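You operate a simulated robot arm through the tools that you are given. There is no shell and no other tool. Be economical: measure what you need, move in short steps, check, and stop when the job is done.

You run a simulated two-armed robot. Do the job below in one go: nothing can be reset, and whatever is moved stays where it is left.

JOB
Wipe up the spill on the top of the seal table with the rag and put it back.
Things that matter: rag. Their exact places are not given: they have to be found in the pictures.

Only the result counts: the job must be done as asked and must still hold three seconds after the hand-in. Knocking over, shifting, dropping, spilling or breaking anything else fails it. A push-on lid holds only when it is set on centred and level and pressed home; a screw cap is set on level and turned clockwise until tight.

ROBOT AND FRAMES
Two 7-joint arms with two-finger parallel grippers on one trunk, on a base that drives. Base frame: it is fixed to the floor where the robot stands at the start and does not move with it; the origin is under the middle of the robot, x ahead of it, y to its left, z up. Units: cm, rad, N and s.
The left shoulder is at the start at [7, 16.3, 97], the right one opposite. Payload 3.43 kg a hand.
The tool frame of a hand sits at the grasp point between the pads (the TCP): z along the fingers, y along the line on which they close. The tips reach 3.4 cm beyond it. The gripper opens to 12.8 cm. The fingers are 2.4 cm wide and 1.2 cm thick; the gripper's body (4.8 by 13 cm) begins 9.6 cm behind the TCP.
Orientation is told as [roll, pitch, yaw] about the base's x, y, z axes, in that order, counted from this pose: with the fingers straight down and closing along the base's y, the tool's x points along the base's -x, its y along +y and its z along -z.

CONTROLS
- The arms move only by the tool jog_arm. It takes "left_plan", "right_plan" or both (then of equal length, played together; a hand with none holds still); each is a list of rows, each a list of 7 numbers: the shift along the tool's x, y, z in cm, then the turn, a rotation vector about the tool's x, y, z in rad, then the opening, from 0 (shut) to 1 (fully open). In form: [[tx, ty, tz, wx, wy, wz, gripper], ...]. A call has 1 to 20 rows; each row is the pose to reach, as a shift and turn from the pose commanded when the call began, along the tool's axes at that moment. Each row takes 0.2 s and may step no farther than 5 cm and 0.15 rad from the row before; otherwise, or with a gripper value out of range, the whole call is refused. Where a pose cannot be reached the arm comes as near as it can. A force on the tool above 40 N (or 10 N above the force at the start of the call, whichever is more), or a blocked arm, ends the call early, and 0.2 s more pass. The fingers move at their own pace (about 15.3 cm/s each) and stop on an object; they squeeze with about 21 N. The grip force told is the motor's: it shows also when the fingers shut on nothing. Time passes only in rows, and 0.2 s behind the last, so rows that repeat a pose let the fingers close. The reply holds the time, the measured pose of the TCP, the force on the tool along the base axes, the opening and the grip force, in the units named above and with some noise.
- Cameras (640 x 400 px; columns grow to the right, rows downward): "scene" is now at [12.57, 2.55, 117.9]; the picture's right is [0.32, -0.95, 0.00], its down [-0.70, -0.23, -0.67] and it looks along [0.64, 0.21, -0.74] (base axes); focal length 293 px, centre (320, 200). "left" rides on the left gripper at [7.6, 1.1, -16] in its tool frame; the picture's right is [-0.15, 0.99, 0.00], its down [-0.88, -0.13, -0.46] and it looks along [-0.45, -0.07, 0.89] (tool axes); focal length 234 px, centre (320, 200). "right" rides on the right gripper at [7.6, -1.1, -16] in its tool frame; the picture's right is [0.15, 0.99, 0.00], its down [-0.88, 0.13, -0.46] and it looks along [-0.45, 0.07, 0.89] (tool axes); focal length 234 px, centre (320, 200).
- get_image(camera): a new picture of that camera. It takes no simulated time.
- lift_body(by): slides the trunk up (or, below 0, down) by that many cm; the arms and the scene camera ride with it, the base frame stays. It gives what a move gives, with no picture.
- steer(legs): drives the robot by 1 to 6 legs, each [ahead, left, turn to the left] in cm, cm and rad, along the robot's own axes; the way and the turn of a leg run together, so that a leg with both is an arc; at most 150 cm and 3.142 rad a leg. The arms and the cameras ride along, it lands a little off, and it stops where it bumps. It gives what a move gives.
- pan_tilt(pan, tilt): turns the head with the scene camera to pan (to the left, within 1.501 rad either way) and tilt (down, from -0.506 to 1.204), counted from straight ahead of the robot. It gives what a move gives.
- point_at(camera, pixels): for up to 12 pixels [column, row] of the newest picture of that camera ("zoom" is the newest enlarged one), the place [x, y, z] in the base frame of the surface seen there, good to about 0.3 cm. It takes no simulated time.
- inspect(camera, box): a new picture of the part [left, top, right, bottom] of that camera's present view, enlarged. It takes no simulated time.
- close_job(): hands the job in; it is judged then, once.

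Work in short steps. Measure before you move; look again where a grasp or a placing could have gone wrong, and mend it. You have 80 turns and 62 pictures in all, those below and enlarged ones among them. Open the grippers and draw the arms clear of the work before you hand the job in, unless the task says otherwise; then end with one line.

The tools are called as a command line: name --argument value ..., lists and objects as JSON in quotes. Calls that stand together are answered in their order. jog_arm: Moves the arms, as the interface text tells. Its arguments: {"type":"object","properties":{"left_plan":{"type":"array","items":{"type":"array","items":{"type":"number"}}},"right_plan":{"type":"array","items":{"type":"array","items":{"type":"number"}}}},"required":[]} The other tools are called the same way: lift_body (by) slides the trunk up or down; steer (legs) drives the base; pan_tilt (pan, tilt) turns the head that bears the scene camera; get_image (camera) takes a picture; point_at (camera, pixels) gives the place of the surface under pixels of a picture; inspect (camera, box) takes an enlarged picture of a part of a camera's view; close_job () hands the job in.

At the start:

```text
time: 0.0
left_position: [54.5, 32.37, 80.89]
left_tool_rot: [0.0, -0.002, -0.001]
left_ft_force: [0.6, -0.1, 0.2]
left_opening: 12.8
left_finger_force: 0.1
right_position: [59.35, -6.94, 82.63]
right_tool_rot: [-0.001, 0.001, -0.001]
right_ft_force: [0.3, 0.1, -0.2]
right_opening: 12.83
right_finger_force: 0.1
trunk travel left (down, up): [-45.0, 49.0]
robot x, y, heading: [0.1, 0.0, 0.001]
head pan, tilt: [0.323, 0.831]
```

scene: 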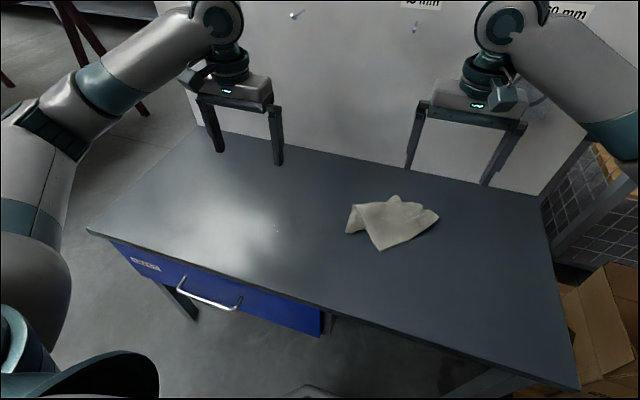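
right: 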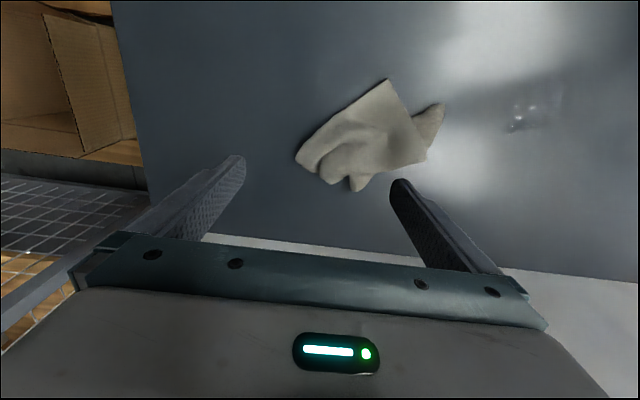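
left: 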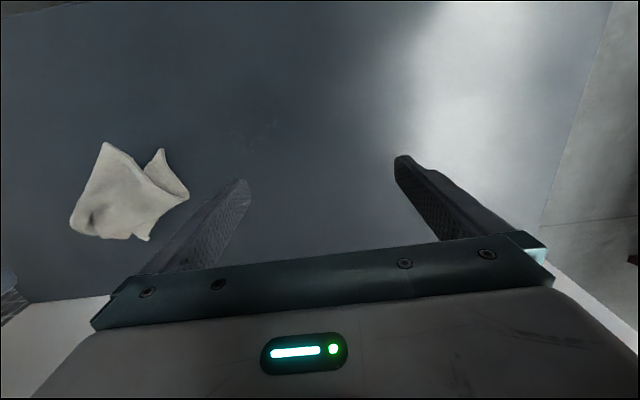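

The rag is at scene (390,220). A faint glint at scene (277,230) and right (520,115) may be the spill, so I'll enlarge both areas.

inspect --camera "scene" --box '[200, 160, 360, 260]'

inspect --camera "right" --box '[440, 60, 600, 160]'

point_at --camera "scene" --pixels '[[277, 230], [348, 232], [380, 249], [437, 216], [395, 197], [350, 207], [390, 220], [88, 230], [578, 388], [538, 197], [375, 205], [405, 215]]'

point_at --camera "right" --pixels '[[520, 115], [388, 80], [297, 155], [355, 188], [425, 160], [442, 105], [360, 140]]'

```text
4.00 times, centred on (280, 210) of scene
```

zoom: 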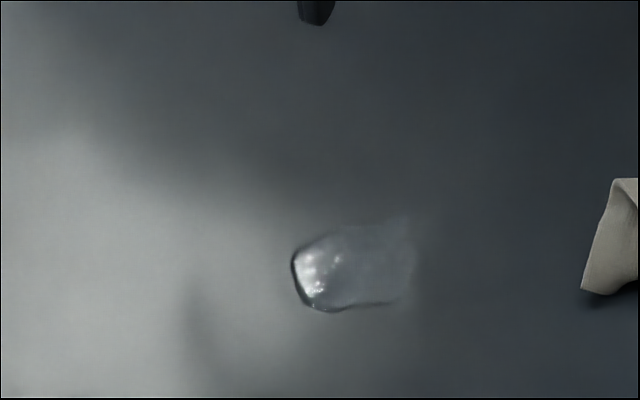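

```text
4.00 times, centred on (520, 110) of right
```

zoom: 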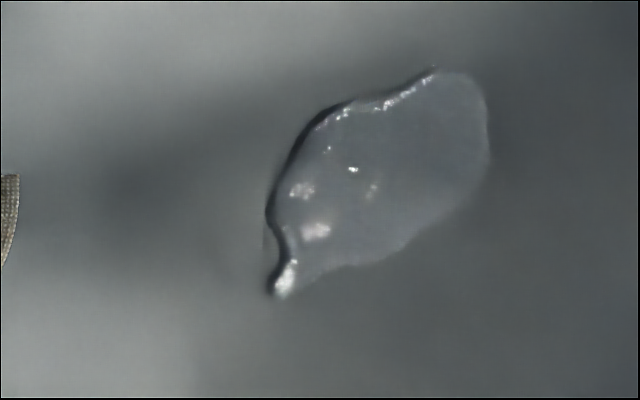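

```text
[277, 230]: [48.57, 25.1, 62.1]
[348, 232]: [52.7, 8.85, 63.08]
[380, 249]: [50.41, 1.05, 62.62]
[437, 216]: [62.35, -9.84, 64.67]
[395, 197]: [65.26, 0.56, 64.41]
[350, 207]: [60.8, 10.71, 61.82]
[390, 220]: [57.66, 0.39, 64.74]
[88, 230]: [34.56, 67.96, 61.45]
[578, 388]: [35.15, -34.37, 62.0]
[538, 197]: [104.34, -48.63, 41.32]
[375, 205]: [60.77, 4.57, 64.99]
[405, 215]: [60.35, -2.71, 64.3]
```

```text
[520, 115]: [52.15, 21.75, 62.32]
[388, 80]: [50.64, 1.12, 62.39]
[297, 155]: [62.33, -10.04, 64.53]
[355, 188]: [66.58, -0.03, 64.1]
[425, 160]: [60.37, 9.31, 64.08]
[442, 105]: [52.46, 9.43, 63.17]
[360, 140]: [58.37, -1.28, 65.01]
```

The spill shows as a clear puddle near scene (277,230). I'll measure its outline, look closely at the rag, and read the drawer label to confirm the table.

point_at --camera "zoom" --pixels '[[268, 290], [270, 210], [340, 105], [435, 70], [487, 110], [487, 170], [400, 250], [330, 270], [380, 180]]'

inspect --camera "scene" --box '[312, 170, 472, 270]'

inspect --camera "scene" --box '[110, 240, 190, 290]'

inspect --camera "right" --box '[280, 60, 460, 200]'

```text
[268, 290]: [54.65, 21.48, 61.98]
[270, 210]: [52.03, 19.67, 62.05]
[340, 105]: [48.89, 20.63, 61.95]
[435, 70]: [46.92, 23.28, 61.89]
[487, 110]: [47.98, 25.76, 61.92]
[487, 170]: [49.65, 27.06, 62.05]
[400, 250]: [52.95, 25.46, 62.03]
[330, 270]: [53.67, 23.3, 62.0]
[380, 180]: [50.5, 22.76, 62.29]
```

```text
4.00 times, centred on (392, 220) of scene
```

zoom: 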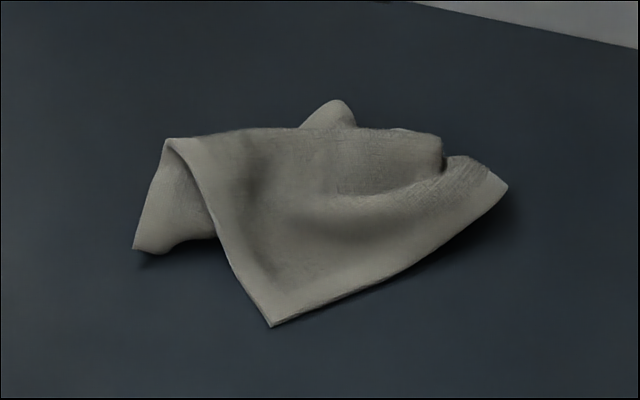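

```text
8.00 times, centred on (150, 265) of scene
```

zoom: 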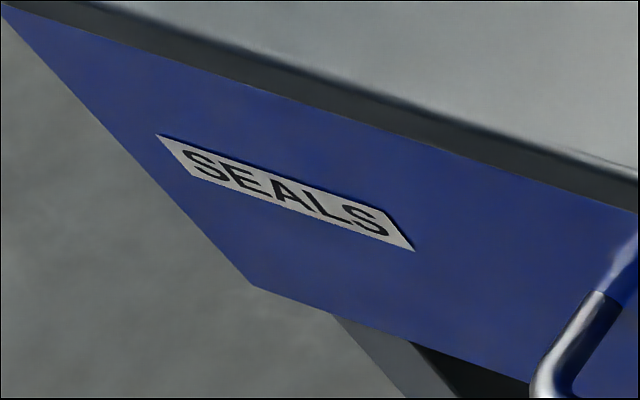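

```text
2.86 times, centred on (370, 130) of right
```

zoom: 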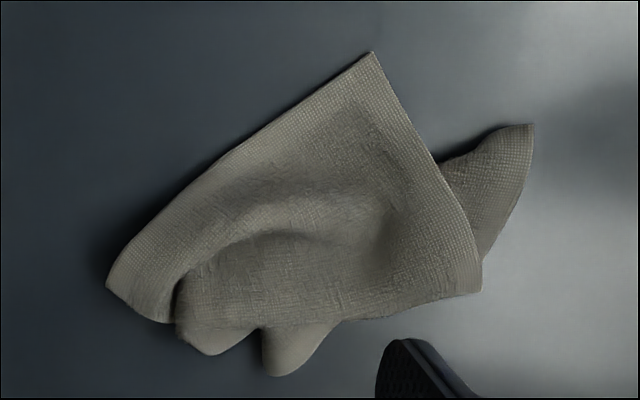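

The drawer label reads SEALS, so this is the right table, with its top at z≈62. The spill spans x 47–54.6 and y 19.7–27. Next I'll map the rag outline and heights from this zoom.

point_at --camera "zoom" --pixels '[[372, 54], [436, 158], [530, 126], [481, 255], [478, 288], [345, 318], [275, 373], [212, 353], [172, 318], [110, 285], [222, 160], [300, 100]]'

point_at --camera "zoom" --pixels '[[380, 100], [400, 150], [400, 200], [400, 250], [350, 150], [350, 200], [350, 250], [300, 180], [300, 230], [300, 280], [240, 220], [220, 280]]'

```text
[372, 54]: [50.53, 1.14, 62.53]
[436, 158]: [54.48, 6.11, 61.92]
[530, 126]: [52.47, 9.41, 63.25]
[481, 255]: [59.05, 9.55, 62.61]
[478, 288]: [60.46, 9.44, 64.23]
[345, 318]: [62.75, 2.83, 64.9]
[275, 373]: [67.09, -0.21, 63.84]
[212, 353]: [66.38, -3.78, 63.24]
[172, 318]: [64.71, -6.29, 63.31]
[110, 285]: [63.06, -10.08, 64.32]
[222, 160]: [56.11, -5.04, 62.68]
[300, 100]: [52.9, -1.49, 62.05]
```

```text
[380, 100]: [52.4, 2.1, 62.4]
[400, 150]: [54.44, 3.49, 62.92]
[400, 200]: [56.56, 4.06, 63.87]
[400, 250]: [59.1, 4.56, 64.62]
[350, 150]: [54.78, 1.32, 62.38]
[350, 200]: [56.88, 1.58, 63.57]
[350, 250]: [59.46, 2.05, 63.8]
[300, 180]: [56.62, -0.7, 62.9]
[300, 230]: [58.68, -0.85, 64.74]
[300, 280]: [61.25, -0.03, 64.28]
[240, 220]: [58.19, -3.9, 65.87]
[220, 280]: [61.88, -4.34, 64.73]
```

The rag's front-right edge runs from (50.5,1.1) to (63,-10), and it is about 9.7 cm across that edge at its middle. I'll grip it with the left hand at about (58.7,-0.3) with yaw -0.75. First the right hand moves out of the way while the left goes above the rag.

jog_arm --left_plan '[[-0.4, -3.3, 0, 0, 0, 0.075, 1], [-0.8, -6.5, 0, 0, 0, 0.15, 1], [-1.3, -9.8, 0, 0, 0, 0.225, 1], [-1.7, -13.1, 0, 0, 0, 0.3, 1], [-2.1, -16.4, 0, 0, 0, 0.375, 1], [-2.5, -19.6, 0, 0, 0, 0.45, 1], [-2.9, -22.9, 0, 0, 0, 0.525, 1], [-3.4, -26.2, 0, 0, 0, 0.6, 1], [-3.8, -29.4, 0, 0, 0, 0.675, 1], [-4.2, -32.7, 0, 0, 0, 0.75, 1], [-4.2, -32.7, 0, 0, 0, 0.75, 1]]' --right_plan '[[0, -4, -1, 0, 0, 0, 1], [0, -8, -2, 0, 0, 0, 1], [0, -12, -3, 0, 0, 0, 1], [0, -16, -3, 0, 0, 0, 1], [0, -20, -3, 0, 0, 0, 1], [0, -24, -3, 0, 0, 0, 1], [0, -24, -3, 0, 0, 0, 1], [0, -24, -3, 0, 0, 0, 1], [0, -24, -3, 0, 0, 0, 1], [0, -24, -3, 0, 0, 0, 1], [0, -24, -3, 0, 0, 0, 1]]'

get_image --camera "left"

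```text
time: 2.4
left_position: [58.4, -0.34, 80.76]
left_tool_rot: [0.001, 0.001, -0.75]
left_ft_force: [0.1, -0.4, -0.6]
left_opening: 12.82
left_finger_force: 0.0
right_position: [59.34, -30.83, 85.67]
right_tool_rot: [-0.002, 0.0, -0.002]
right_ft_force: [-1.1, 0.6, -0.4]
right_opening: 12.81
right_finger_force: 0.0
trunk travel left (down, up): [-45.0, 49.0]
robot x, y, heading: [-0.08, 0.14, -0.0]
head pan, tilt: [0.323, 0.831]
```

```text
53 pictures are left
```

left: 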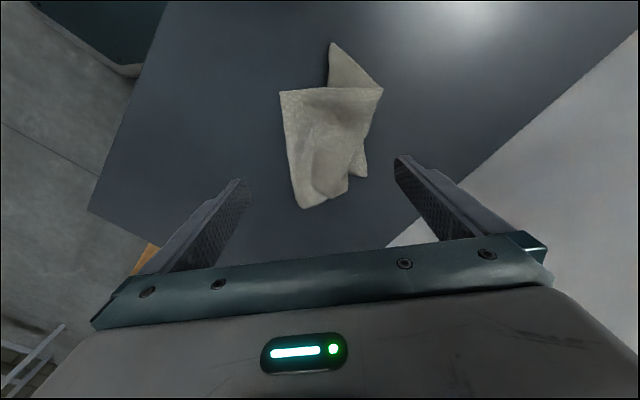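

The rag sits between the fingers in the left view. I'll lower the hand to about z=67.

jog_arm --left_plan '[[0, 0, 3, 0, 0, 0, 1], [0, 0, 6, 0, 0, 0, 1], [0, 0, 9, 0, 0, 0, 1], [0, 0, 11.5, 0, 0, 0, 1], [0, 0, 13.2, 0, 0, 0, 1], [0, 0, 13.7, 0, 0, 0, 1]]'

get_image --camera "left"

get_image --camera "scene"

```text
time: 3.8
left_position: [58.61, -0.09, 67.15]
left_tool_rot: [0.001, -0.001, -0.75]
left_ft_force: [0.1, -0.7, -0.3]
left_opening: 12.78
left_finger_force: 0.0
right_position: [59.33, -30.78, 85.58]
right_tool_rot: [0.0, 0.0, 0.0]
right_ft_force: [-0.3, 0.2, -0.3]
right_opening: 12.81
right_finger_force: 0.1
trunk travel left (down, up): [-45.0, 49.0]
robot x, y, heading: [-0.26, -0.45, -0.011]
head pan, tilt: [0.323, 0.831]
```

```text
52 pictures are left
```

left: 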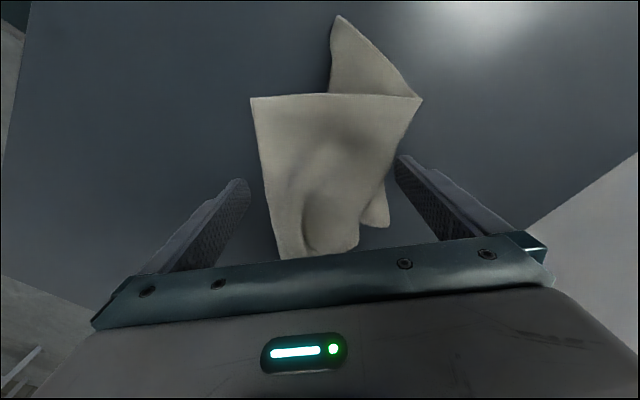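

```text
51 pictures are left
```

scene: 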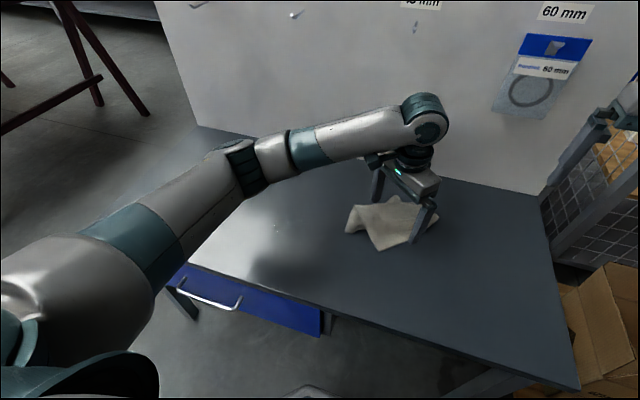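

The hand is clear and aligned. I'll lower it another 1.3 cm, with the tips just above the table, and close.

jog_arm --left_plan '[[0, 0, 0.7, 0, 0, 0, 1], [0, 0, 1.3, 0, 0, 0, 1], [0, 0, 1.3, 0, 0, 0, 0.7], [0, 0, 1.3, 0, 0, 0, 0.4], [0, 0, 1.3, 0, 0, 0, 0], [0, 0, 1.3, 0, 0, 0, 0], [0, 0, 1.3, 0, 0, 0, 0]]'

get_image --camera "left"

get_image --camera "scene"

```text
time: 5.4
left_position: [58.61, -0.23, 65.94]
left_tool_rot: [0.001, 0.002, -0.75]
left_ft_force: [0.8, 0.4, 3.4]
left_opening: 1.57
left_finger_force: 21.1
right_position: [59.37, -30.96, 85.62]
right_tool_rot: [0.0, 0.002, -0.001]
right_ft_force: [0.7, 0.1, 0.8]
right_opening: 12.77
right_finger_force: 0.1
trunk travel left (down, up): [-45.0, 49.0]
robot x, y, heading: [-0.47, -0.07, -0.003]
head pan, tilt: [0.323, 0.831]
```

```text
50 pictures are left
```

left: 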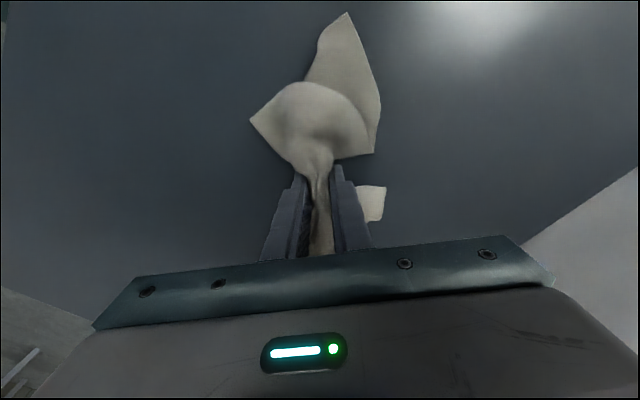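

```text
49 pictures are left
```

scene: 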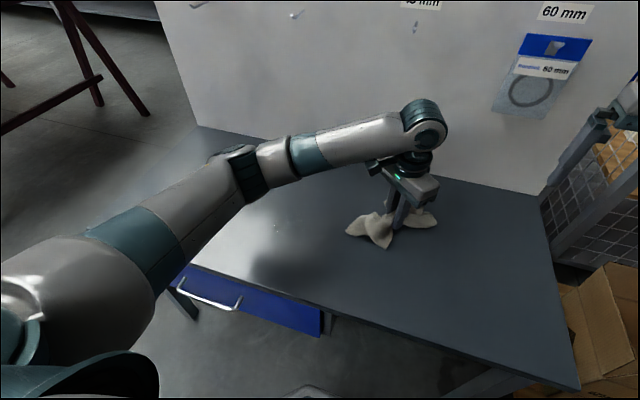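

The rag has bunched like soft cloth and is held (21 N, 1.6 cm). I'll lift it 4 cm and carry it to just short of the spill.

jog_arm --left_plan '[[0, 0, -2, 0, 0, 0, 0], [0, 0, -4, 0, 0, 0, 0], [2.8, 1.3, -4, 0, 0, 0, 0], [5.6, 2.6, -4, 0, 0, 0, 0], [8.4, 3.9, -4, 0, 0, 0, 0], [11.2, 5.2, -4, 0, 0, 0, 0], [14, 6.5, -4, 0, 0, 0, 0], [16.8, 7.8, -4, 0, 0, 0, 0], [19.57, 9.12, -4, 0, 0, 0, 0], [19.57, 9.12, -4, 0, 0, 0, 0]]'

get_image --camera "left"

get_image --camera "scene"

```text
time: 7.6
left_position: [50.38, 19.82, 69.83]
left_tool_rot: [-0.001, 0.0, -0.75]
left_ft_force: [0.0, 0.3, 0.1]
left_opening: 1.5
left_finger_force: 21.0
right_position: [59.32, -30.88, 85.63]
right_tool_rot: [0.0, -0.001, -0.001]
right_ft_force: [0.1, -0.6, 0.5]
right_opening: 12.82
right_finger_force: 0.0
trunk travel left (down, up): [-45.0, 49.0]
robot x, y, heading: [-0.47, -0.34, 0.003]
head pan, tilt: [0.323, 0.831]
```

```text
48 pictures are left
```

left: 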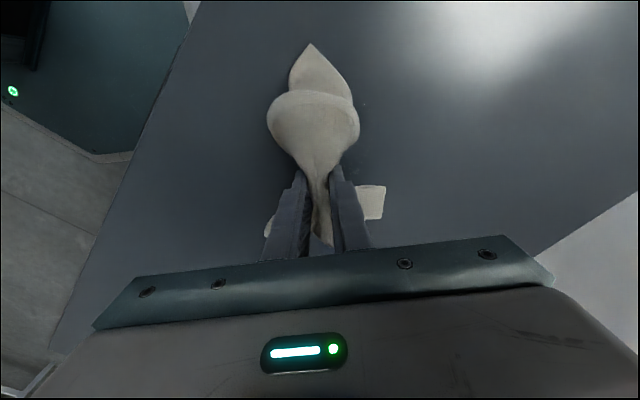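

```text
47 pictures are left
```

scene: 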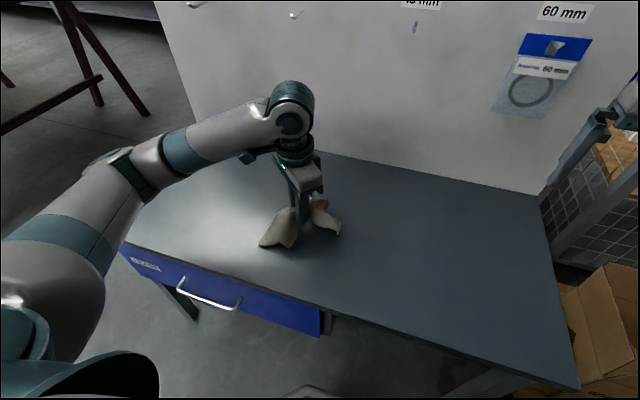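

The rag is still held above the spill. In tool axes the spill spans tx -2 to 6 and ty 0 to 6, so I'll lower the rag onto the table and wipe along tool y across it.

jog_arm --left_plan '[[1, -1.5, 0, 0, 0, 0, 0], [2, -3, 1.5, 0, 0, 0, 0], [2, -3, 3, 0, 0, 0, 0], [2, -3, 4.1, 0, 0, 0, 0], [2, -1, 4.1, 0, 0, 0, 0], [2, 1, 4.1, 0, 0, 0, 0], [2, 3, 4.1, 0, 0, 0, 0], [2, 5, 4.1, 0, 0, 0, 0], [2, 7, 4.1, 0, 0, 0, 0], [2, 9, 4.1, 0, 0, 0, 0], [4, 9, 4.1, 0, 0, 0, 0], [5.5, 8, 4.1, 0, 0, 0, 0], [5.5, 6, 4.1, 0, 0, 0, 0], [5.5, 4, 4.1, 0, 0, 0, 0], [5.5, 2, 4.1, 0, 0, 0, 0], [5.5, 0, 4.1, 0, 0, 0, 0], [5.5, -2, 4.1, 0, 0, 0, 0], [5.5, -3, 4.1, 0, 0, 0, 0]]'

get_image --camera "left"

get_image --camera "scene"

```text
time: 11.4
left_position: [44.47, 21.32, 65.78]
left_tool_rot: [-0.001, 0.0, -0.75]
left_ft_force: [2.2, 1.0, 6.8]
left_opening: 1.52
left_finger_force: 20.8
right_position: [59.29, -30.88, 85.74]
right_tool_rot: [0.003, 0.0, 0.001]
right_ft_force: [-1.0, -0.1, 0.3]
right_opening: 12.79
right_finger_force: 0.0
trunk travel left (down, up): [-45.0, 49.0]
robot x, y, heading: [0.18, -0.09, -0.002]
head pan, tilt: [0.323, 0.831]
```

```text
46 pictures are left
```

left: 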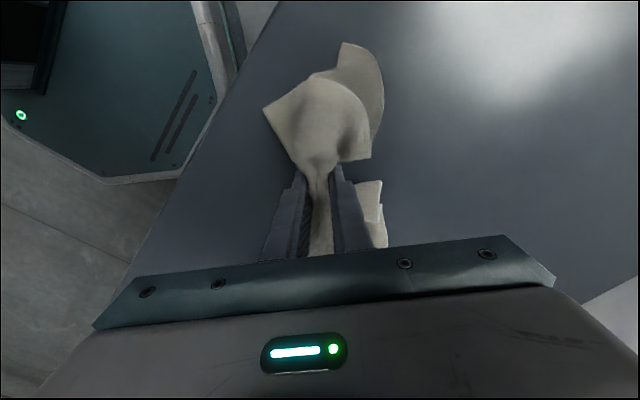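

```text
45 pictures are left
```

scene: 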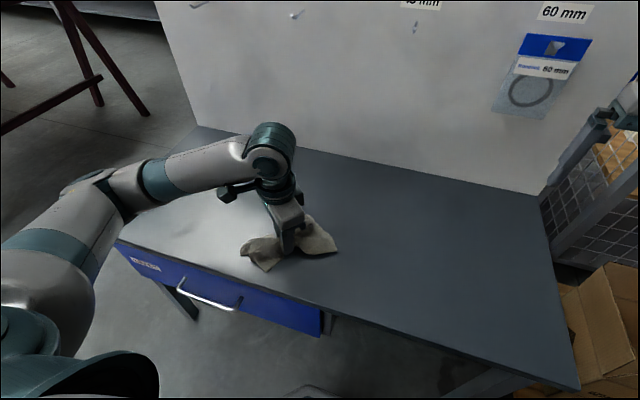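

Contact with the table is about 7 N and the rag is still gripped. I'll make more overlapping strokes farther along the rag's length, then lift.

jog_arm --left_plan '[[-2.5, 0, 0, 0, 0, 0, 0], [-5, 0, 0, 0, 0, 0, 0], [-7, 0.5, 0, 0, 0, 0, 0], [-7, 2.5, 0, 0, 0, 0, 0], [-7, 4.5, 0, 0, 0, 0, 0], [-7, 6.5, 0, 0, 0, 0, 0], [-7, 8.5, 0, 0, 0, 0, 0], [-7, 10.5, 0, 0, 0, 0, 0], [-6, 11.5, 0, 0, 0, 0, 0], [-3.5, 11, 0, 0, 0, 0, 0], [-3.5, 9, 0, 0, 0, 0, 0], [-3.5, 7, 0, 0, 0, 0, 0], [-3.5, 5, 0, 0, 0, 0, 0], [-3.5, 3, 0, 0, 0, 0, 0], [-3.5, 1, 0, 0, 0, 0, 0], [-3.5, -1, 0, 0, 0, 0, 0], [-6, -2, -2, 0, 0, 0, 0], [-9, -4, -4, 0, 0, 0, 0], [-13, -4, -4, 0, 0, 0, 0], [-17, -4, -4, 0, 0, 0, 0]]'

inspect --camera "scene" --box '[180, 160, 340, 260]'

get_image --camera "left"

```text
time: 15.6
left_position: [54.3, 6.3, 69.6]
left_tool_rot: [-0.001, 0.0, -0.749]
left_ft_force: [0.0, 0.6, -0.3]
left_opening: 1.51
left_finger_force: 21.4
right_position: [59.37, -30.92, 85.62]
right_tool_rot: [0.001, 0.0, 0.001]
right_ft_force: [-0.4, -0.3, 0.0]
right_opening: 12.79
right_finger_force: 0.1
trunk travel left (down, up): [-45.0, 49.0]
robot x, y, heading: [-0.05, 0.1, 0.002]
head pan, tilt: [0.323, 0.831]
```

```text
4.00 times, centred on (260, 210) of scene
```

zoom: 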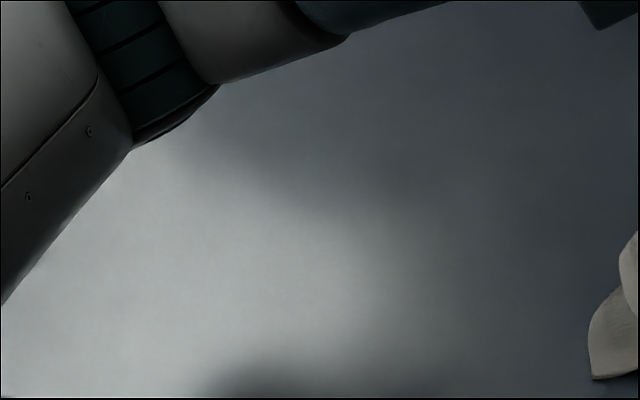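

```text
43 pictures are left
```

left: 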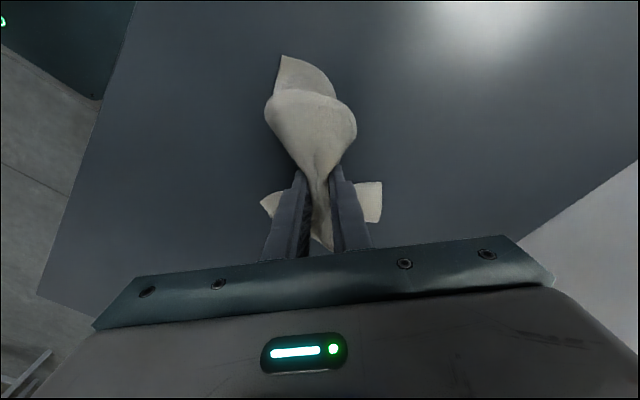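

The spill area, around zoom (372–496, 220–312), is now clean. I'll take the rag back to the grasp spot at (58.6,-0.2) and lower it without letting go yet.

jog_arm --left_plan '[[-2.5, -0.6, 0, 0, 0, 0, 0], [-5, -1.2, 0, 0, 0, 0, 0], [-7.58, -1.83, 0, 0, 0, 0, 0], [-7.58, -1.83, 1.5, 0, 0, 0, 0], [-7.58, -1.83, 3, 0, 0, 0, 0], [-7.58, -1.83, 3.6, 0, 0, 0, 0], [-7.58, -1.83, 3.6, 0, 0, 0, 0]]'

```text
time: 17.2
left_position: [58.52, 0.25, 66.32]
left_tool_rot: [-0.001, -0.001, -0.75]
left_ft_force: [-0.2, -0.8, 0.3]
left_opening: 1.52
left_finger_force: 20.8
right_position: [59.43, -30.97, 85.68]
right_tool_rot: [-0.001, 0.0, 0.002]
right_ft_force: [-0.7, 0.6, -0.7]
right_opening: 12.79
right_finger_force: 0.0
trunk travel left (down, up): [-45.0, 49.0]
robot x, y, heading: [-0.05, 0.03, 0.003]
head pan, tilt: [0.323, 0.831]
```

The hand is at (58.5,0.25,66.3), close to the original grasp pose. I'll lower it another 0.3 cm, open gently, and rise straight up.

jog_arm --left_plan '[[0.3, -0.3, 0.4, 0, 0, 0, 0], [0.3, -0.3, 0.4, 0, 0, 0, 0.3], [0.3, -0.3, 0.4, 0, 0, 0, 0.6], [0.3, -0.3, 0.4, 0, 0, 0, 1], [0.3, -0.3, 0.4, 0, 0, 0, 1], [0.3, -0.3, -2, 0, 0, 0, 1], [0.3, -0.3, -5, 0, 0, 0, 1], [0.3, -0.3, -8, 0, 0, 0, 1], [0.3, -0.3, -12, 0, 0, 0, 1], [0.3, -0.3, -15, 0, 0, 0, 1]]'

get_image --camera "left"

get_image --camera "scene"

```text
time: 19.4
left_position: [58.04, 0.3, 81.36]
left_tool_rot: [0.002, -0.001, -0.75]
left_ft_force: [0.5, 0.0, -0.2]
left_opening: 12.83
left_finger_force: 0.1
right_position: [59.35, -30.91, 85.67]
right_tool_rot: [0.002, 0.001, 0.0]
right_ft_force: [-0.3, -0.3, 0.1]
right_opening: 12.8
right_finger_force: 0.0
trunk travel left (down, up): [-45.0, 49.0]
robot x, y, heading: [-0.29, -0.11, -0.001]
head pan, tilt: [0.323, 0.831]
```

```text
42 pictures are left
```

left: 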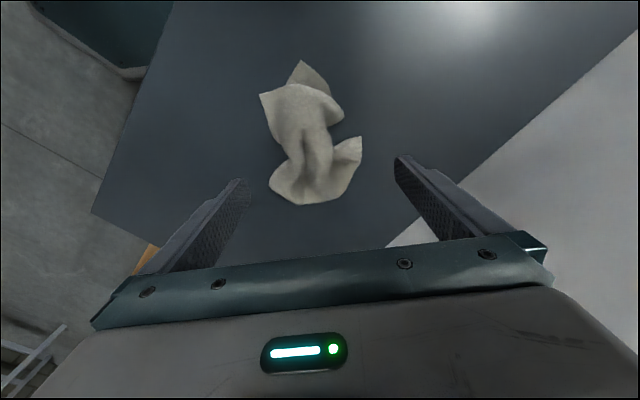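

```text
41 pictures are left
```

scene: 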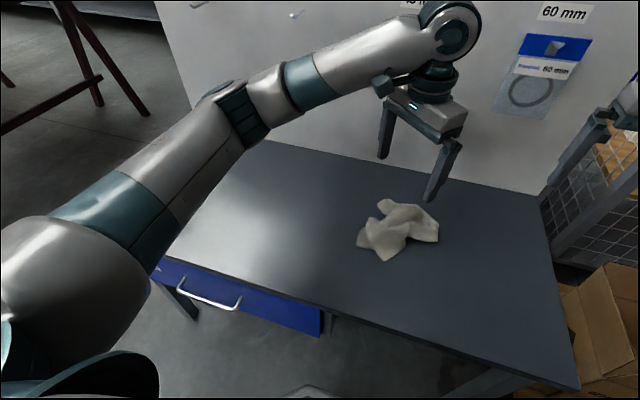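

The rag is released near its original place. I'll measure it against its first position before clearing the arm.

point_at --camera "left" --pixels '[[300, 62], [262, 95], [342, 115], [360, 140], [350, 180], [300, 203], [271, 187], [278, 145], [305, 130], [310, 170]]'

```text
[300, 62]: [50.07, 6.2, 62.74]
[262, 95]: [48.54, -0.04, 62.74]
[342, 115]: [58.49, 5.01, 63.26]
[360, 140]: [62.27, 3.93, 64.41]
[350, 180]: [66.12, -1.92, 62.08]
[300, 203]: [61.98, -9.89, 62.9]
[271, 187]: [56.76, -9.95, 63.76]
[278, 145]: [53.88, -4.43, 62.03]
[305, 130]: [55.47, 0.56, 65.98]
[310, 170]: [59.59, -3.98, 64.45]
```

The rag's centre is within about 2 cm of where it started and it lies flat on the table. I'll bring the left arm back to its starting side, clear of the work, and check the spill area again.

jog_arm --left_plan '[[2.4, 2.6, -0.3, 0, 0, -0.1, 1], [4.8, 5.2, -0.6, 0, 0, -0.2, 1], [7.2, 7.8, -0.9, 0, 0, -0.3, 1], [9.6, 10.4, -1.2, 0, 0, -0.4, 1], [12, 13, -1.5, 0, 0, -0.5, 1], [14.4, 15.6, -1.5, 0, 0, -0.6, 1], [16.8, 18.2, -1.5, 0, 0, -0.7, 1], [20, 20.5, -1.5, 0, 0, -0.75, 1], [23.5, 22, -1.5, 0, 0, -0.75, 1], [26, 24, -1.5, 0, 0, -0.75, 1], [26, 24, -1.5, 0, 0, -0.75, 1]]'

get_image --camera "scene"

inspect --camera "scene" --box '[200, 160, 360, 260]'

get_image --camera "left"

```text
time: 21.8
left_position: [55.31, 35.57, 82.76]
left_tool_rot: [-0.001, 0.001, 0.001]
left_ft_force: [-0.3, -0.5, 0.1]
left_opening: 12.8
left_finger_force: 0.1
right_position: [59.44, -30.81, 85.57]
right_tool_rot: [-0.001, 0.0, 0.0]
right_ft_force: [-0.8, -0.6, 0.2]
right_opening: 12.81
right_finger_force: 0.0
trunk travel left (down, up): [-45.0, 49.0]
robot x, y, heading: [-0.06, 0.06, -0.005]
head pan, tilt: [0.323, 0.831]
```

```text
40 pictures are left
```

scene: 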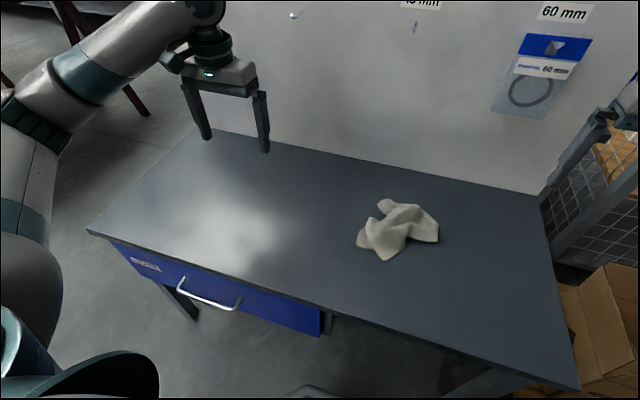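

```text
4.00 times, centred on (280, 210) of scene
```

zoom: 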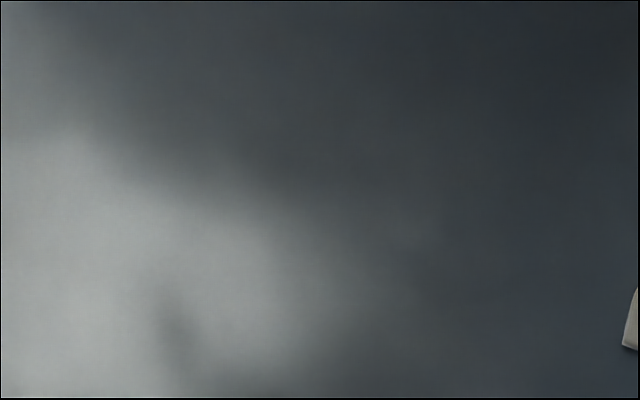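

```text
38 pictures are left
```

left: 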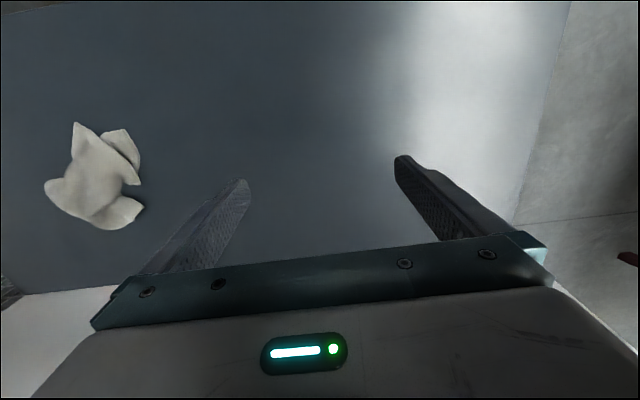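

The scene view shows no spill left. I'll take one close look from the left camera for faint residue near (250,130).

inspect --camera "left" --box '[140, 70, 332, 190]'

```text
3.33 times, centred on (236, 130) of left
```

zoom: 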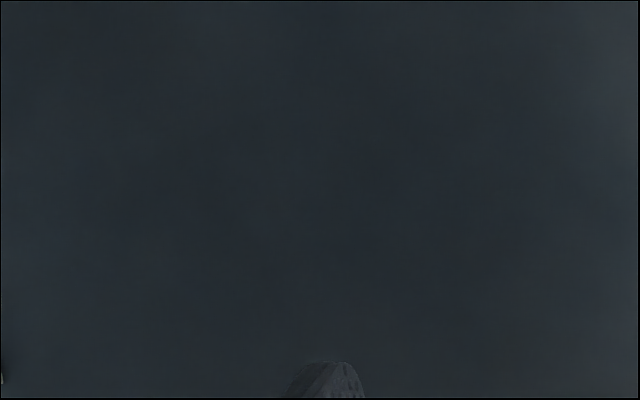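

The table is clean, the rag is back in place, both grippers are open and the arms are clear, so I'm handing in.

close_job

```text
The job is handed in.
```

I wiped up the spill on the seal table and put the rag back within about 2 cm of where it started, though more crumpled than before; close-up pictures show no residue.
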